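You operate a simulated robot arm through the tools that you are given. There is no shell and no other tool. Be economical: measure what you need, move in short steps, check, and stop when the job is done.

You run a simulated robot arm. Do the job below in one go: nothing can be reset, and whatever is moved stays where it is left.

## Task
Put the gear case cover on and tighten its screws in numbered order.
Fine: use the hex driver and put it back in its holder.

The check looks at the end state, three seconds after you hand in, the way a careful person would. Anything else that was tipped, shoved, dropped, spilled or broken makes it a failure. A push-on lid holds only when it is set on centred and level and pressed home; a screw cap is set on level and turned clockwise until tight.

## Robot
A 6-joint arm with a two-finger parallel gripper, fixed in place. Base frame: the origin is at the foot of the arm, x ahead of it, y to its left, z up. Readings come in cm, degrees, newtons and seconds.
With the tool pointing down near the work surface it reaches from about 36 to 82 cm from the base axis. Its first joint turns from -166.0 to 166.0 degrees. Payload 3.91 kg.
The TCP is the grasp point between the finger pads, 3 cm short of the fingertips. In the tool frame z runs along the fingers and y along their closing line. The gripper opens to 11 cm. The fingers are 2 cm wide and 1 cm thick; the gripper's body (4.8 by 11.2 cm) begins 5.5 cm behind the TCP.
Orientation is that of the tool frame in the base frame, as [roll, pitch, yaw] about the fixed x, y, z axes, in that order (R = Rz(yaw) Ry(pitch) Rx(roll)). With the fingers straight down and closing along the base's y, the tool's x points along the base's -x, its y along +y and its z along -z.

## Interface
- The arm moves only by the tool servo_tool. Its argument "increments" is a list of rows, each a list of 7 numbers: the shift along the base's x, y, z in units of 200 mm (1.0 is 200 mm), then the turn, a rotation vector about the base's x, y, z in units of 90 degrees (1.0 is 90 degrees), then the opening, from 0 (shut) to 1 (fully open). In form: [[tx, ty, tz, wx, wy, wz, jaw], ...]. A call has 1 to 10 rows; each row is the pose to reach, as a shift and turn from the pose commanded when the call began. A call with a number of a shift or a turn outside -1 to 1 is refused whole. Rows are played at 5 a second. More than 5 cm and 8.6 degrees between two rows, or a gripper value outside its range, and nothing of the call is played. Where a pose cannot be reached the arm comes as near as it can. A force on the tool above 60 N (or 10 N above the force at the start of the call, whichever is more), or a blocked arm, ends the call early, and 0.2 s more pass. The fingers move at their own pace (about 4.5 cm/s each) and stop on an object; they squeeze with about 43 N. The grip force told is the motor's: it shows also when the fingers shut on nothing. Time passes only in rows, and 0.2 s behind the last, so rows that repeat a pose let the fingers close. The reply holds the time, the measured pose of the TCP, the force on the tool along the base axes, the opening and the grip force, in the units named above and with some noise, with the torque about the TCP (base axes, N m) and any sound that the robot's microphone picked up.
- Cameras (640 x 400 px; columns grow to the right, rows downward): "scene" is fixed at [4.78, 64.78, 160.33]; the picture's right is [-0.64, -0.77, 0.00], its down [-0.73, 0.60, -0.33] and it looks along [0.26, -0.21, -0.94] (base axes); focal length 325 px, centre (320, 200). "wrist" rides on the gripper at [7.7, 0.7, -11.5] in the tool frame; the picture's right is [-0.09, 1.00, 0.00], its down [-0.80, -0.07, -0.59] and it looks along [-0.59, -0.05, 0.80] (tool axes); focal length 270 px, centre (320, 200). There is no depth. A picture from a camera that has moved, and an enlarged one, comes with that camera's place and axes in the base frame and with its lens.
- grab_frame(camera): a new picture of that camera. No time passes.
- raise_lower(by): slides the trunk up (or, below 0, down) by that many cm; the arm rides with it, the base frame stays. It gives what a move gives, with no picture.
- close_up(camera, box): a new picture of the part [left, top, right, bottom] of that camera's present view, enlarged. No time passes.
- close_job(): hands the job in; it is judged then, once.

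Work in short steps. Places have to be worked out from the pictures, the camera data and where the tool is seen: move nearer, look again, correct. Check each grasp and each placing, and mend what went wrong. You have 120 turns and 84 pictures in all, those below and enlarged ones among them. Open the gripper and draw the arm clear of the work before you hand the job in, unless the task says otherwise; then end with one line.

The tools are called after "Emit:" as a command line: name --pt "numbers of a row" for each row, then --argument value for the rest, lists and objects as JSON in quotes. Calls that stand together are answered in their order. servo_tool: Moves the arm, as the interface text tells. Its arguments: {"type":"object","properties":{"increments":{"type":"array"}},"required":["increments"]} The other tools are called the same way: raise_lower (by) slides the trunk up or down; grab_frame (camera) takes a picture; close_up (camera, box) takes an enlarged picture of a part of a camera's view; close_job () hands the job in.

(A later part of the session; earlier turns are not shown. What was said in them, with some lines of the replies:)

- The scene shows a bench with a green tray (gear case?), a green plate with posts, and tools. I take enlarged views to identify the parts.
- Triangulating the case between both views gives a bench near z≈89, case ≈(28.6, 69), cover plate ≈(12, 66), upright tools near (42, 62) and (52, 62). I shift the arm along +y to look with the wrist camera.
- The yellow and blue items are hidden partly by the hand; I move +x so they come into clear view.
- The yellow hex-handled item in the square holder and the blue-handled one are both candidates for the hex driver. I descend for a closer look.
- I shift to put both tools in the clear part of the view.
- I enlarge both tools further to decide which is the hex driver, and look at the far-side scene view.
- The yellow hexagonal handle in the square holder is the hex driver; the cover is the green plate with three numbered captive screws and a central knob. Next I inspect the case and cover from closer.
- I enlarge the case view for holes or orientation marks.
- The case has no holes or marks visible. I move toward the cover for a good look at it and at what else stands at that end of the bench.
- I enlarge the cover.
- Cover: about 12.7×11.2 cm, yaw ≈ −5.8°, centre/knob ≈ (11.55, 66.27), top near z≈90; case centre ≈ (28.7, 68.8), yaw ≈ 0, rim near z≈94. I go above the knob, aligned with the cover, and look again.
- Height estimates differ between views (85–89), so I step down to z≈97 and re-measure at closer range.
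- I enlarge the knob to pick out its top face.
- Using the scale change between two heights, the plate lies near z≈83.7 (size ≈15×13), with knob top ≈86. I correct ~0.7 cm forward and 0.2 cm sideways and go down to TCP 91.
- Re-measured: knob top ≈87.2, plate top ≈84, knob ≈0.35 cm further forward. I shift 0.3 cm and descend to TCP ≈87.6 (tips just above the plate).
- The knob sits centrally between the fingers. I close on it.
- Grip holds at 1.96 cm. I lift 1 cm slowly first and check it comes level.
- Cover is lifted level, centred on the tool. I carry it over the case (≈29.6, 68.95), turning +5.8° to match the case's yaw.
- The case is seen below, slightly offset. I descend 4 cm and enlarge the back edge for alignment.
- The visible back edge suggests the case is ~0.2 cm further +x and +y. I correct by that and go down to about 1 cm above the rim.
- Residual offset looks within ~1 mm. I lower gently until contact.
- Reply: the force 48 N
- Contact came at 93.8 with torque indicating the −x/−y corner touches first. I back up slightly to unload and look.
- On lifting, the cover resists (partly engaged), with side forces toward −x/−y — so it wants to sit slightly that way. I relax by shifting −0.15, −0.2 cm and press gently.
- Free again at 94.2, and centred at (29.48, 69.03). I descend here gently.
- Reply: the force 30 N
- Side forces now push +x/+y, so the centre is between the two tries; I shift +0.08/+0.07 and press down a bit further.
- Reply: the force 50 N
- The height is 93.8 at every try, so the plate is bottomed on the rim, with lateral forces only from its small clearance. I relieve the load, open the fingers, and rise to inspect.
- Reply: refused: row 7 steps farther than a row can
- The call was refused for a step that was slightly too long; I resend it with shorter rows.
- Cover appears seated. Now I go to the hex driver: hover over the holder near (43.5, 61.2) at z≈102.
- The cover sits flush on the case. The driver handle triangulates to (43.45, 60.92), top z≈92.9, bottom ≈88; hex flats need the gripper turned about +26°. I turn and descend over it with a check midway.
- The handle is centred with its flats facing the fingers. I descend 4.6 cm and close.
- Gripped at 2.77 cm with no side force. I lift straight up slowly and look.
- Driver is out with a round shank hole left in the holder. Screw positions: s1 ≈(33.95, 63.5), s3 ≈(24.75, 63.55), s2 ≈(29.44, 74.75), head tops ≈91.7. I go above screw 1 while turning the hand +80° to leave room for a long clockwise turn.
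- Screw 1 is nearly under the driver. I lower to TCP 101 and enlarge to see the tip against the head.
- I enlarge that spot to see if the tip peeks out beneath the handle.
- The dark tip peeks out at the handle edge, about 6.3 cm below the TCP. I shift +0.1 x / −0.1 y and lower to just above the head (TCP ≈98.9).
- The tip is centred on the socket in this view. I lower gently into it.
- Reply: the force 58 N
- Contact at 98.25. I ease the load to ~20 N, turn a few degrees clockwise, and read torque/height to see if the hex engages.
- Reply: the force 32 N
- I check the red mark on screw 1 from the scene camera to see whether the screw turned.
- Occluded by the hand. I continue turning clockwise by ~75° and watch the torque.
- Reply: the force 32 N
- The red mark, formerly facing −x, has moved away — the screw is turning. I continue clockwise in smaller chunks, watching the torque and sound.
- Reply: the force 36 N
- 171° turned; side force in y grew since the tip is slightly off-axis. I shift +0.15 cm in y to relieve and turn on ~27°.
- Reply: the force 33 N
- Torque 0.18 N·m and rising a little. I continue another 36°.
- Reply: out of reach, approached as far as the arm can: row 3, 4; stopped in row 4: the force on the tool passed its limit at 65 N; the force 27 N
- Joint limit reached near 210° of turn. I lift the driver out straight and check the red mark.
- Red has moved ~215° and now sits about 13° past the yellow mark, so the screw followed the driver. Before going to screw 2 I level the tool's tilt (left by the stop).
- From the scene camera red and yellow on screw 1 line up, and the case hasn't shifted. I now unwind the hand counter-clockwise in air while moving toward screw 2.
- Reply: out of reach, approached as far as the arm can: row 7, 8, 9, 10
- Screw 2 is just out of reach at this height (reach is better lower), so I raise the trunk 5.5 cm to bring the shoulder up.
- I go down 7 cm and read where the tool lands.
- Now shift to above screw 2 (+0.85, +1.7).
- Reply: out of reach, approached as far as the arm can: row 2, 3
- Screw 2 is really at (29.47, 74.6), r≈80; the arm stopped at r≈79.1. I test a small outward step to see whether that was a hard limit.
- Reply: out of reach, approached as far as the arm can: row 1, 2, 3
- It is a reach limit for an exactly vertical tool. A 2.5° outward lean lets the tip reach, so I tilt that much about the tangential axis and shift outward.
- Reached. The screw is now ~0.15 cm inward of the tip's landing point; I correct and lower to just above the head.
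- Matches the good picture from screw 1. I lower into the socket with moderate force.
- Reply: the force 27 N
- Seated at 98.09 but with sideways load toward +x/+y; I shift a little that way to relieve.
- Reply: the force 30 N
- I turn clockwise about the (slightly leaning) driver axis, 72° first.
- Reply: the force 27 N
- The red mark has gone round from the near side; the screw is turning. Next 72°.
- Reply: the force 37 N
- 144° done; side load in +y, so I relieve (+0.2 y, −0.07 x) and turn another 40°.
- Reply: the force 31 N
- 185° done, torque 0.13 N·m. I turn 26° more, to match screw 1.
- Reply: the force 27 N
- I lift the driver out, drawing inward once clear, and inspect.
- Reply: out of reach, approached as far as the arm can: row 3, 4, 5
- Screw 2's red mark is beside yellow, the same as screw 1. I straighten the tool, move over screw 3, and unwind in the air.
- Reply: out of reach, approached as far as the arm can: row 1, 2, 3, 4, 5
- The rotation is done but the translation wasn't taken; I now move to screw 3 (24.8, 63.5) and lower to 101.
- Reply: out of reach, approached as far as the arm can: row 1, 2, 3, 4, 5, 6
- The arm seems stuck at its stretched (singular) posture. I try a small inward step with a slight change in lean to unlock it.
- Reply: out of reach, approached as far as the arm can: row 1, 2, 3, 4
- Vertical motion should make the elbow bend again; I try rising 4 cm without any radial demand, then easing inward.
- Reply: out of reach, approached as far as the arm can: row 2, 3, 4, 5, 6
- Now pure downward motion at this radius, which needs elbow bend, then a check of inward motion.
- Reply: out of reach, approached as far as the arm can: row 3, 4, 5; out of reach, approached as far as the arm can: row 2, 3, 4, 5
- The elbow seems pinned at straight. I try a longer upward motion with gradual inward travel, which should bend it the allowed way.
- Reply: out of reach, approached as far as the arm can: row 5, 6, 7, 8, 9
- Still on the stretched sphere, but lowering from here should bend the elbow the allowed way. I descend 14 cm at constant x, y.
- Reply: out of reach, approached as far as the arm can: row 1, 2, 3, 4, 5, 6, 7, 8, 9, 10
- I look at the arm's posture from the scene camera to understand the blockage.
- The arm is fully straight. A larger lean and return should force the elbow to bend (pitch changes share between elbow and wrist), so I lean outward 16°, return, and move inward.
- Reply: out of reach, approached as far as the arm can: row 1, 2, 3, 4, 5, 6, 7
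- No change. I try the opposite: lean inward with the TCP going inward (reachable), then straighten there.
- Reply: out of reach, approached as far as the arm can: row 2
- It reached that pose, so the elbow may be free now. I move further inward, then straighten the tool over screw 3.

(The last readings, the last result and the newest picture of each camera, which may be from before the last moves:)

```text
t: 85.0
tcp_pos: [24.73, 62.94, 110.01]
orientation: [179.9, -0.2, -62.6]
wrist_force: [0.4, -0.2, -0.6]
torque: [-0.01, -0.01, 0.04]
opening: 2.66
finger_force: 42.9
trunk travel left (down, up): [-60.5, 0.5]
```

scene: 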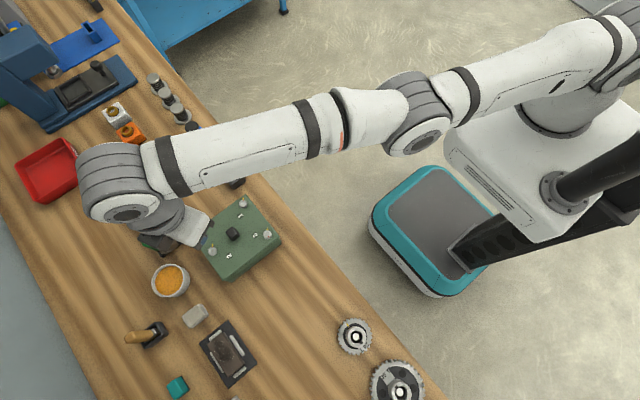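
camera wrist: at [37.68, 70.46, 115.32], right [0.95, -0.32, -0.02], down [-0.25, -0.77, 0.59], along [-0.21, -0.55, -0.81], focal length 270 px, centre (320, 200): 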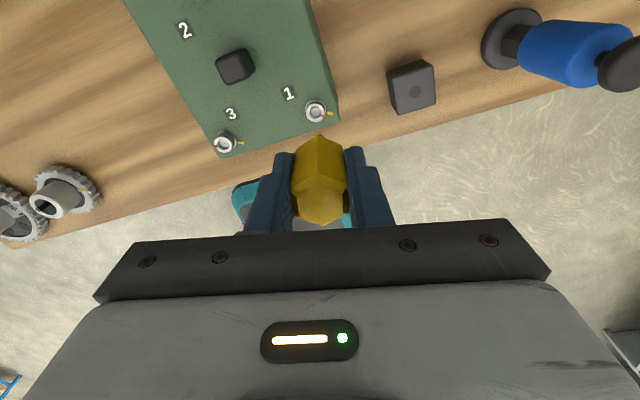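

Freed: tool level over screw 3. I adjust +0.55 y and lower to 101.

Emit:
servo_tool --pt "0.003 0.0275 -0.15 0 0 0 0" --pt "0.003 0.0275 -0.3 0 0 0 0" --pt "0.003 0.0275 -0.45 0 0 0 0" --pt "0.003 0.0275 -0.45 0 0 0 0"

Emit:
close_up --camera "wrist" --box '[260, 70, 380, 170]'

```text
t: 86.0
tcp_pos: [24.7, 63.38, 100.91]
orientation: [179.9, -0.3, -62.4]
wrist_force: [0.3, 0.3, -1.2]
torque: [-0.03, 0.02, 0.04]
opening: 2.7
finger_force: 42.8
trunk travel left (down, up): [-60.5, 0.5]
```

```text
4.00 times, centred on (320, 120) of wrist
camera zoom: at [27.84, 56.24, 112.38], right [-0.92, -0.38, 0.0], down [-0.31, 0.75, 0.59], along [-0.23, 0.55, -0.81], focal length 1081 px, centre (320, 520)
```

zoom: 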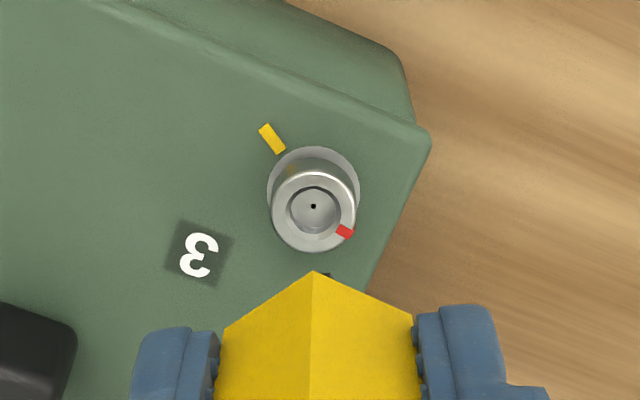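

Offset is small (~0.1 cm); I correct and lower to just above the head.

Emit:
servo_tool --pt "0.006 -0.001 -0.05 0 0 0 0" --pt "0.006 -0.001 -0.098 0 0 0 0" --pt "0.006 -0.001 -0.098 0 0 0 0"

Emit:
close_up --camera "wrist" --box '[295, 90, 350, 145]'

```text
t: 86.8
tcp_pos: [24.95, 63.41, 98.92]
orientation: [180.0, -0.3, -62.5]
wrist_force: [0.3, -0.2, 0.1]
torque: [-0.03, 0.02, -0.01]
opening: 2.7
finger_force: 42.4
trunk travel left (down, up): [-60.5, 0.5]
```

```text
7.27 times, centred on (322, 118) of wrist
camera zoom: at [28.01, 56.23, 110.42], right [-0.92, -0.38, 0.0], down [-0.31, 0.75, 0.59], along [-0.23, 0.55, -0.81], focal length 1966 px, centre (302, 800)
```

zoom: 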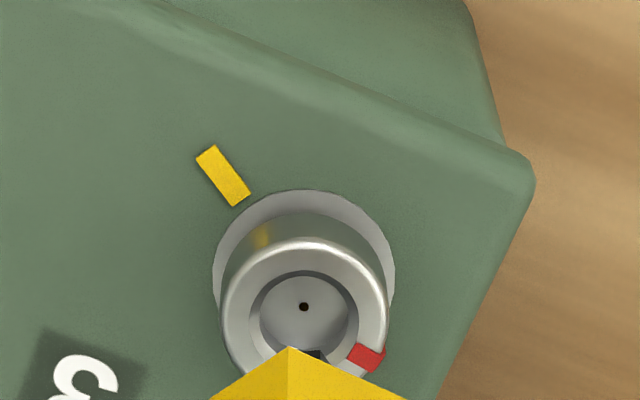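

Compared with screw 1 the handle has tilted a bit in the grip (tip ≈0.28 cm away from the camera). I shift 0.3 cm toward the camera side to recentre the tip and look again.

Emit:
servo_tool --pt "0.004 -0.007 0 0 0 0 0" --pt "0.007 -0.0135 0 0 0 0 0" --pt "0.007 -0.0135 -0.01 0 0 0 0"

Emit:
close_up --camera "wrist" --box '[295, 90, 350, 145]'

```text
t: 87.6
tcp_pos: [25.12, 63.19, 98.89]
orientation: [179.9, -0.1, -62.6]
wrist_force: [0.6, 0.4, -1.0]
torque: [0.04, -0.02, -0.01]
opening: 2.72
finger_force: 43.1
trunk travel left (down, up): [-60.5, 0.5]
```

```text
7.27 times, centred on (322, 118) of wrist
camera zoom: at [28.18, 55.97, 110.24], right [-0.92, -0.38, 0.0], down [-0.31, 0.75, 0.59], along [-0.23, 0.55, -0.81], focal length 1966 px, centre (302, 800)
```

zoom: 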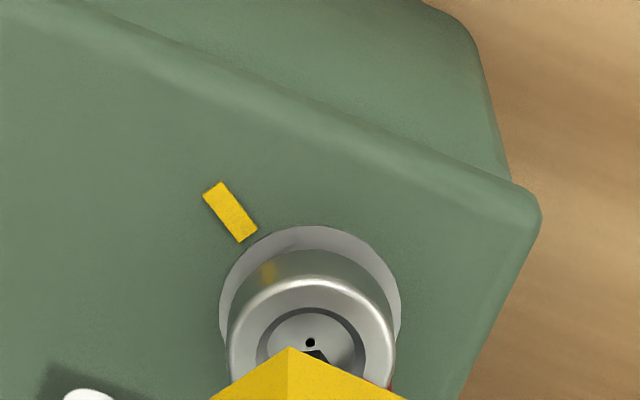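

Now the picture matches screw 1's pre-insertion view. I lower in.

Emit:
servo_tool --pt "0 0 -0.025 0 0 0 0" --pt "0 0 -0.045 0 0 0 0" --pt "0 0 -0.055 0 0 0 0" --pt "0 0 -0.055 0 0 0 0"

```text
t: 88.6
tcp_pos: [25.03, 63.22, 97.9]
orientation: [-179.9, -0.1, -62.5]
wrist_force: [-4.1, 3.7, 9.2]
torque: [-0.48, -0.26, 0.02]
opening: 2.7
finger_force: 43.5
trunk travel left (down, up): [-60.5, 0.5]
```

Inserted at 97.9 (below the rim contact height). I press slightly more and turn clockwise 72°, moving the hand on the small circle that keeps the offset tip in place.

Emit:
servo_tool --pt "0 0 -0.012 0 0 0 0" --pt "-0.0019 -0.0007 -0.012 0 0 -0.0889 0" --pt "-0.0037 -0.0012 -0.012 0 0 -0.1778 0" --pt "-0.0056 -0.0015 -0.012 0 0 -0.2667 0" --pt "-0.0076 -0.0015 -0.012 0 0 -0.3556 0" --pt "-0.0096 -0.0012 -0.012 0 0 -0.4444 0" --pt "-0.0114 -0.0006 -0.012 0 0 -0.5333 0" --pt "-0.0131 0 -0.012 0 0 -0.6222 0" --pt "-0.0148 0.0012 -0.012 0 0 -0.7111 0" --pt "-0.0163 0.0025 -0.012 0 0 -0.8 0"

Emit:
close_up --camera "wrist" --box '[265, 80, 375, 170]'

```text
t: 90.8
tcp_pos: [24.72, 63.23, 97.89]
orientation: [179.7, 0.0, -134.5]
wrist_force: [1.0, 9.6, 32.1]
torque: [0.08, -0.48, 0.02]
opening: 2.71
finger_force: 42.2
trunk travel left (down, up): [-60.5, 0.5]
```

```text
4.44 times, centred on (320, 125) of wrist
camera zoom: at [18.99, 58.1, 109.2], right [-0.65, 0.76, 0.0], down [0.61, 0.52, 0.6], along [0.45, 0.39, -0.8], focal length 1201 px, centre (320, 533)
```

zoom: 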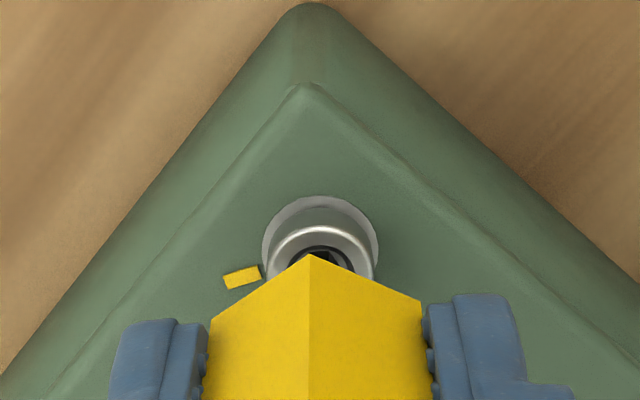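

Turning well with small side load. Next 72°.

Emit:
servo_tool --pt "-0.0015 0.002 0 0 0 -0.0889 0" --pt "-0.0025 0.0045 0 0 0 -0.1778 0" --pt "-0.0034 0.0065 0 0 0 -0.2667 0" --pt "-0.0039 0.009 0 0 0 -0.3556 0" --pt "-0.0042 0.011 0 0 0 -0.4444 0" --pt "-0.0043 0.013 0 0 0 -0.5333 0" --pt "-0.0041 0.015 0 0 0 -0.6222 0" --pt "-0.0036 0.017 0 0 0 -0.7111 0" --pt "-0.0028 0.0185 0 0 0 -0.8 0"

```text
t: 92.8
tcp_pos: [24.59, 63.39, 97.82]
orientation: [179.6, -0.2, 153.4]
wrist_force: [5.5, 4.8, 34.8]
torque: [-0.67, -0.32, 0.05]
opening: 2.71
finger_force: 43.2
trunk travel left (down, up): [-60.5, 0.5]
```

144° done with little load. Final 61°.

Emit:
servo_tool --pt "0.002 0.003 0 0 0 -0.0889 0" --pt "0.003 0.0045 0 0 0 -0.1778 0" --pt "0.0048 0.006 0 0 0 -0.2667 0" --pt "0.0063 0.007 0 0 0 -0.3556 0" --pt "0.008 0.008 0 0 0 -0.4444 0" --pt "0.01 0.0085 0 0 0 -0.5333 0" --pt "0.0117 0.009 0 0 0 -0.6222 0" --pt "0.0128 0.009 0 0 0 -0.68 0" --pt "0.0128 0.009 0 0 0 -0.68 0"

```text
t: 94.8
tcp_pos: [24.86, 63.67, 97.7]
orientation: [179.8, -0.4, 92.2]
wrist_force: [-2.6, 1.7, 32.2]
torque: [-0.14, 0.26, 0.02]
opening: 2.74
finger_force: 43.2
trunk travel left (down, up): [-60.5, 0.5]
```

I try another 9° to see whether torque rises.

Emit:
servo_tool --pt "0.001 0 0 0 0 -0.05 0" --pt "0.002 0 0 0 0 -0.1 0" --pt "0.002 0 0 0 0 -0.1 0"

```text
t: 95.6
tcp_pos: [24.8, 63.55, 97.87]
orientation: [179.8, -0.4, 83.3]
wrist_force: [-1.5, 2.1, 31.2]
torque: [-0.04, 0.25, 0.09]
opening: 2.69
finger_force: 42.7
trunk travel left (down, up): [-60.5, 0.5]
```

I lift out and inspect all three screws.

Emit:
servo_tool --pt "0 0 0.05 0 0 0 0" --pt "0 0 0.15 0 0 0 0" --pt "0 0 0.3 0 0 0.05 0" --pt "0 0 0.4 0 0 0.1 0" --pt "0 0 0.4 0 0 0.1 0"

Emit:
close_up --camera "wrist" --box '[240, 20, 400, 150]'

Emit:
close_up --camera "scene" --box '[195, 195, 285, 285]'

```text
t: 96.8
tcp_pos: [24.96, 63.77, 105.53]
orientation: [179.8, -0.1, 92.3]
wrist_force: [0.2, -0.2, 0.0]
torque: [0.01, -0.03, -0.01]
opening: 2.7
finger_force: 43.3
trunk travel left (down, up): [-60.5, 0.5]
```

```text
3.08 times, centred on (320, 85) of wrist
camera zoom: at [25.45, 71.41, 116.9], right [1.0, -0.05, 0.0], down [-0.04, -0.8, 0.59], along [-0.03, -0.59, -0.81], focal length 832 px, centre (320, 554)
```

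zoom: 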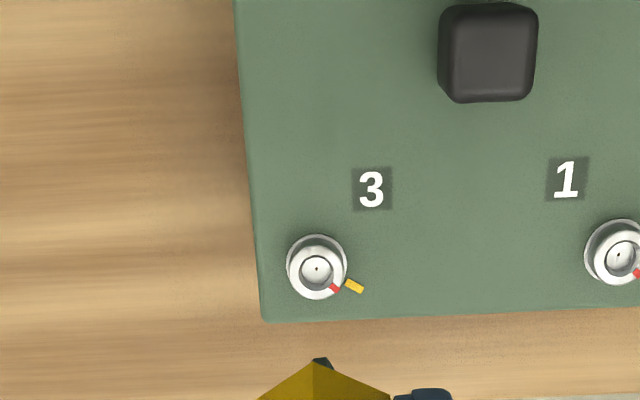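

```text
4.44 times, centred on (240, 240) of scene
camera zoom: at [4.78, 64.78, 160.33], right [-0.64, -0.77, 0.0], down [-0.73, 0.6, -0.33], along [0.26, -0.21, -0.94], focal length 1443 px, centre (676, 22)
```

zoom: 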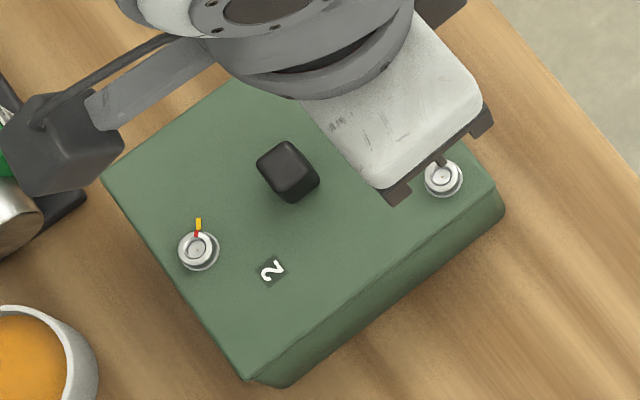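

All three screws now have red just by yellow. I carry the driver back above its holder, turning to the original grip yaw.

Emit:
servo_tool --pt "0.05 0 0 0 0 0.09 0" --pt "0.15 -0.02 0 0 0 0.18 0" --pt "0.3 -0.04 0 0 0 0.27 0" --pt "0.45 -0.06 0 0 0 0.36 0" --pt "0.6 -0.08 0 0 0 0.45 0" --pt "0.75 -0.1 0 0 0 0.54 0" --pt "0.85 -0.12 0 0 0 0.63 0" --pt "0.92 -0.1425 0 0 0 0.72 0" --pt "0.922 -0.1425 0 0 0 0.81 0" --pt "0.922 -0.1425 0 0 0 0.9 0"

Emit:
servo_tool --pt "0 0 0 0 0 0.09 0" --pt "0 0 0 0 0 0.18 0" --pt "0 0 -0.1 0 0 0.27 0" --pt "0 0 -0.25 0 0 0.367 0" --pt "0 0 -0.38 0 0 0.367 0" --pt "0 0 -0.38 0 0 0.367 0"

Emit:
close_up --camera "wrist" --box '[260, 70, 380, 170]'

```text
t: 99.0
tcp_pos: [43.46, 60.99, 105.62]
orientation: [179.9, -0.3, 173.4]
wrist_force: [-0.5, -1.1, -0.3]
torque: [0.0, 0.03, 0.01]
opening: 2.69
finger_force: 42.8
trunk travel left (down, up): [-60.5, 0.5]
```

```text
refused: row 4 steps farther than a row can; nothing moved
```

```text
4.00 times, centred on (320, 120) of wrist
camera zoom: at [36.04, 62.36, 116.89], right [0.2, 0.98, 0.0], down [0.79, -0.16, 0.59], along [0.58, -0.12, -0.81], focal length 1081 px, centre (320, 520)
```

zoom: 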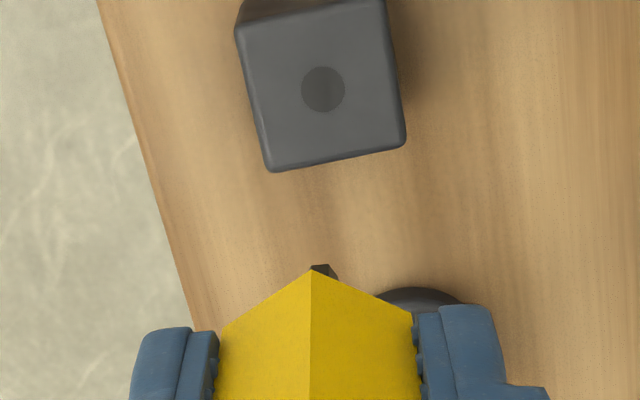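

I resend the second part with smaller steps, descending to TCP ≈97.5.

Emit:
servo_tool --pt "0 0 0 0 0 0.09 0" --pt "0 0 -0.05 0 0 0.18 0" --pt "0 0 -0.15 0 0 0.27 0" --pt "0 0 -0.25 0 0 0.32 0" --pt "0 0 -0.35 0 0 0.366 0" --pt "0 0 -0.4 0 0 0.366 0" --pt "0 0 -0.4 0 0 0.366 0"

Emit:
close_up --camera "wrist" --box '[260, 70, 380, 170]'

```text
t: 100.6
tcp_pos: [43.45, 60.88, 97.51]
orientation: [179.8, -0.2, -153.7]
wrist_force: [-1.3, -0.6, -0.9]
torque: [0.02, 0.03, 0.03]
opening: 2.74
finger_force: 42.7
trunk travel left (down, up): [-60.5, 0.5]
```

```text
4.00 times, centred on (320, 120) of wrist
camera zoom: at [36.4, 58.03, 108.89], right [-0.36, 0.93, 0.0], down [0.75, 0.29, 0.59], along [0.55, 0.22, -0.81], focal length 1081 px, centre (320, 520)
```

zoom: 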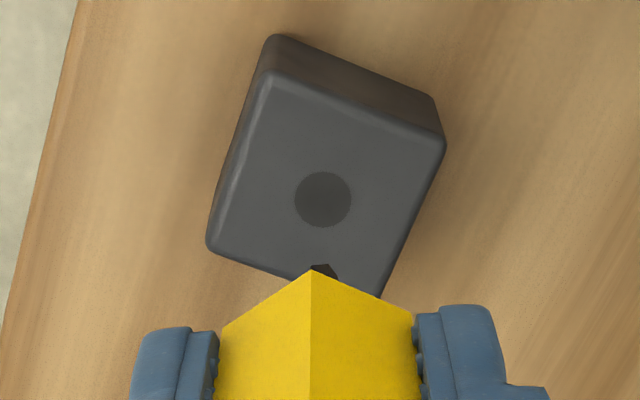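

The hole (Ø≈1.1 cm) is under the TCP within 0.1 cm. I correct the handle's ~2° tilt and lower to just above the holder top.

Emit:
servo_tool --pt "0 0 0 -0.0098 0.0199 0 0" --pt "0 0 -0.08 -0.0098 0.0199 0 0" --pt "0 0 -0.125 -0.0098 0.0199 0 0" --pt "0 0 -0.125 -0.0098 0.0199 0 0"

Emit:
close_up --camera "wrist" --box '[280, 80, 360, 160]'

```text
t: 101.6
tcp_pos: [43.28, 60.99, 95.03]
orientation: [179.9, -2.2, -153.8]
wrist_force: [1.2, -0.4, -0.4]
torque: [0.01, 0.02, 0.03]
opening: 2.7
finger_force: 42.7
trunk travel left (down, up): [-60.5, 0.5]
```

```text
5.00 times, centred on (320, 120) of wrist
camera zoom: at [36.74, 58.25, 106.65], right [-0.36, 0.93, 0.0], down [0.77, 0.3, 0.56], along [0.53, 0.2, -0.83], focal length 1351 px, centre (320, 600)
```

zoom: 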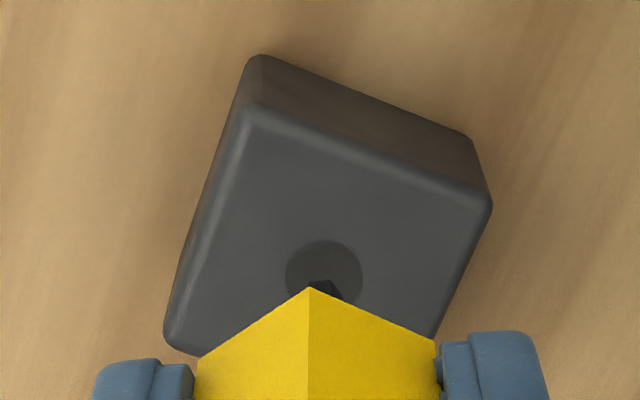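

The tip will land centred in the hole. I lower it in gently.

Emit:
servo_tool --pt "0 0 -0.04 0 0 0 0" --pt "0 0 -0.08 0 0 0 0" --pt "0 0 -0.12 0 0 0 0" --pt "0 0 -0.155 0 0 0 0" --pt "0 0 -0.175 0 0 0 0" --pt "0 0 -0.175 0 0 0 0"

```text
t: 103.0
tcp_pos: [43.42, 60.9, 91.53]
orientation: [179.9, -2.2, -153.7]
wrist_force: [-0.2, -0.6, 0.3]
torque: [0.0, -0.02, -0.04]
opening: 2.71
finger_force: 43.3
trunk travel left (down, up): [-60.5, 0.5]
```

In freely. I lower the last few millimetres until it seats.

Emit:
servo_tool --pt "0 0 -0.01 0 0 0 0" --pt "0 0 -0.02 0 0 0 0" --pt "0 0 -0.03 0 0 0 0" --pt "0 0 -0.03 0 0 0 0"

```text
t: 104.0
tcp_pos: [43.38, 60.92, 91.0]
orientation: [179.8, -2.1, -153.8]
wrist_force: [-0.1, -0.3, 4.8]
torque: [0.06, -0.13, -0.01]
opening: 2.71
finger_force: 42.9
trunk travel left (down, up): [-60.5, 0.5]
```

Seated (contact ~5 N). I open and rise straight up along the handle.

Emit:
servo_tool --pt "0 0 0 0 0 0 0.3" --pt "0 0 0 0 0 0 0.5" --pt "0 0 0 0 0 0 0.5" --pt "0 0 0.1 0 0 0 0.5" --pt "0 0 0.25 0 0 0 0.5" --pt "0 0 0.45 0.0098 -0.0199 0 0.5" --pt "0 0 0.65 0.0098 -0.0199 0 0.5" --pt "0 0 0.65 0.0098 -0.0199 0 0.5"

Emit:
grab_frame --camera "wrist"

```text
t: 105.8
tcp_pos: [43.5, 60.93, 104.07]
orientation: [179.9, -0.3, -153.9]
wrist_force: [0.0, 0.2, 0.0]
torque: [0.02, 0.02, 0.0]
opening: 5.51
finger_force: 0.1
trunk travel left (down, up): [-60.5, 0.5]
```

```text
9 pictures are left
camera wrist: at [36.43, 58.09, 115.42], right [-0.36, 0.93, 0.0], down [0.75, 0.29, 0.59], along [0.55, 0.22, -0.81], focal length 270 px, centre (320, 200)
```

wrist: 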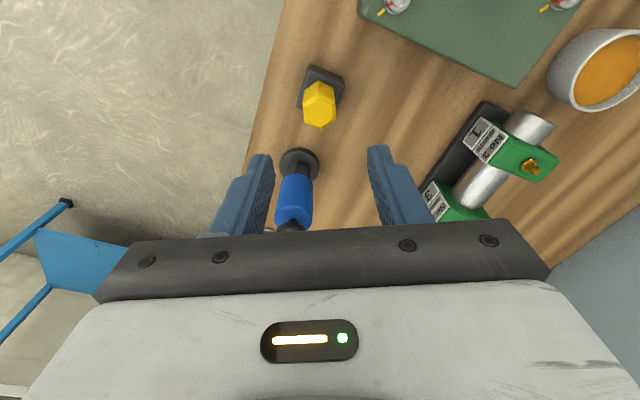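

The driver stands back in its holder. I draw the arm toward the robot side, clear of the work, and take a last scene look.

Emit:
servo_tool --pt "0 0 0.2 0 0 0 0.5" --pt "0 -0.1 0.4 0 0 0 0.5" --pt "0 -0.3 0.5 0 0 0 0.5" --pt "-0.1 -0.5 0.5 0 0 0 0.5" --pt "-0.2 -0.7 0.5 0 0 0 0.5" --pt "-0.3 -0.9 0.5 0 0 0 0.5" --pt "-0.3 -0.9 0.5 0 0 0 0.5"

Emit:
grab_frame --camera "scene"

Emit:
close_up --camera "scene" --box '[195, 195, 285, 285]'

```text
t: 107.4
tcp_pos: [37.35, 42.84, 113.85]
orientation: [179.9, -0.1, -153.8]
wrist_force: [0.3, 0.6, -0.2]
torque: [0.02, 0.0, 0.01]
opening: 5.51
finger_force: 0.0
trunk travel left (down, up): [-60.5, 0.5]
```

```text
8 pictures are left
```

scene: 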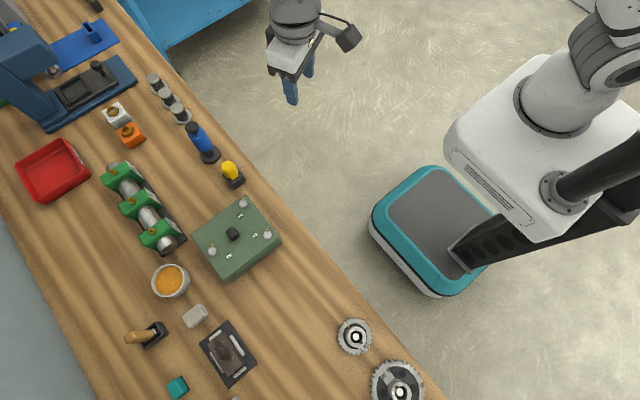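

```text
4.44 times, centred on (240, 240) of scene
camera zoom: at [4.78, 64.78, 160.33], right [-0.64, -0.77, 0.0], down [-0.73, 0.6, -0.33], along [0.26, -0.21, -0.94], focal length 1443 px, centre (676, 22)
```

zoom: 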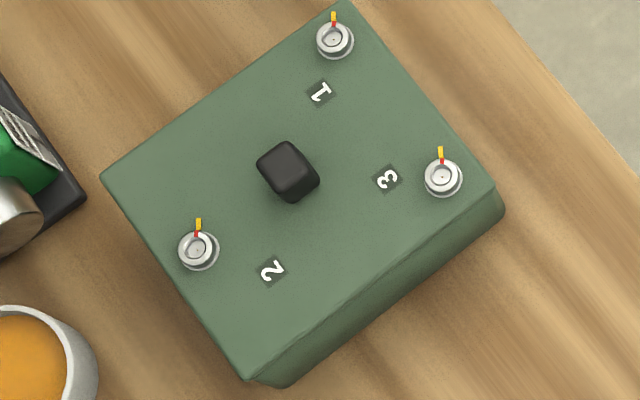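

All three red marks line up with their yellow marks. The cover is flush on the case, the driver is in its holder, and everything else stands where it was, so I hand in.

Emit:
close_job

```text
The job is handed in.
```

I set the gear case cover on the case, turned screws 1, 2 and 3 clockwise in that order until their red marks lined up with the yellow ones, and put the hex driver back in its holder. I felt no firm stop at any screw, so I judged tightness by the marks.
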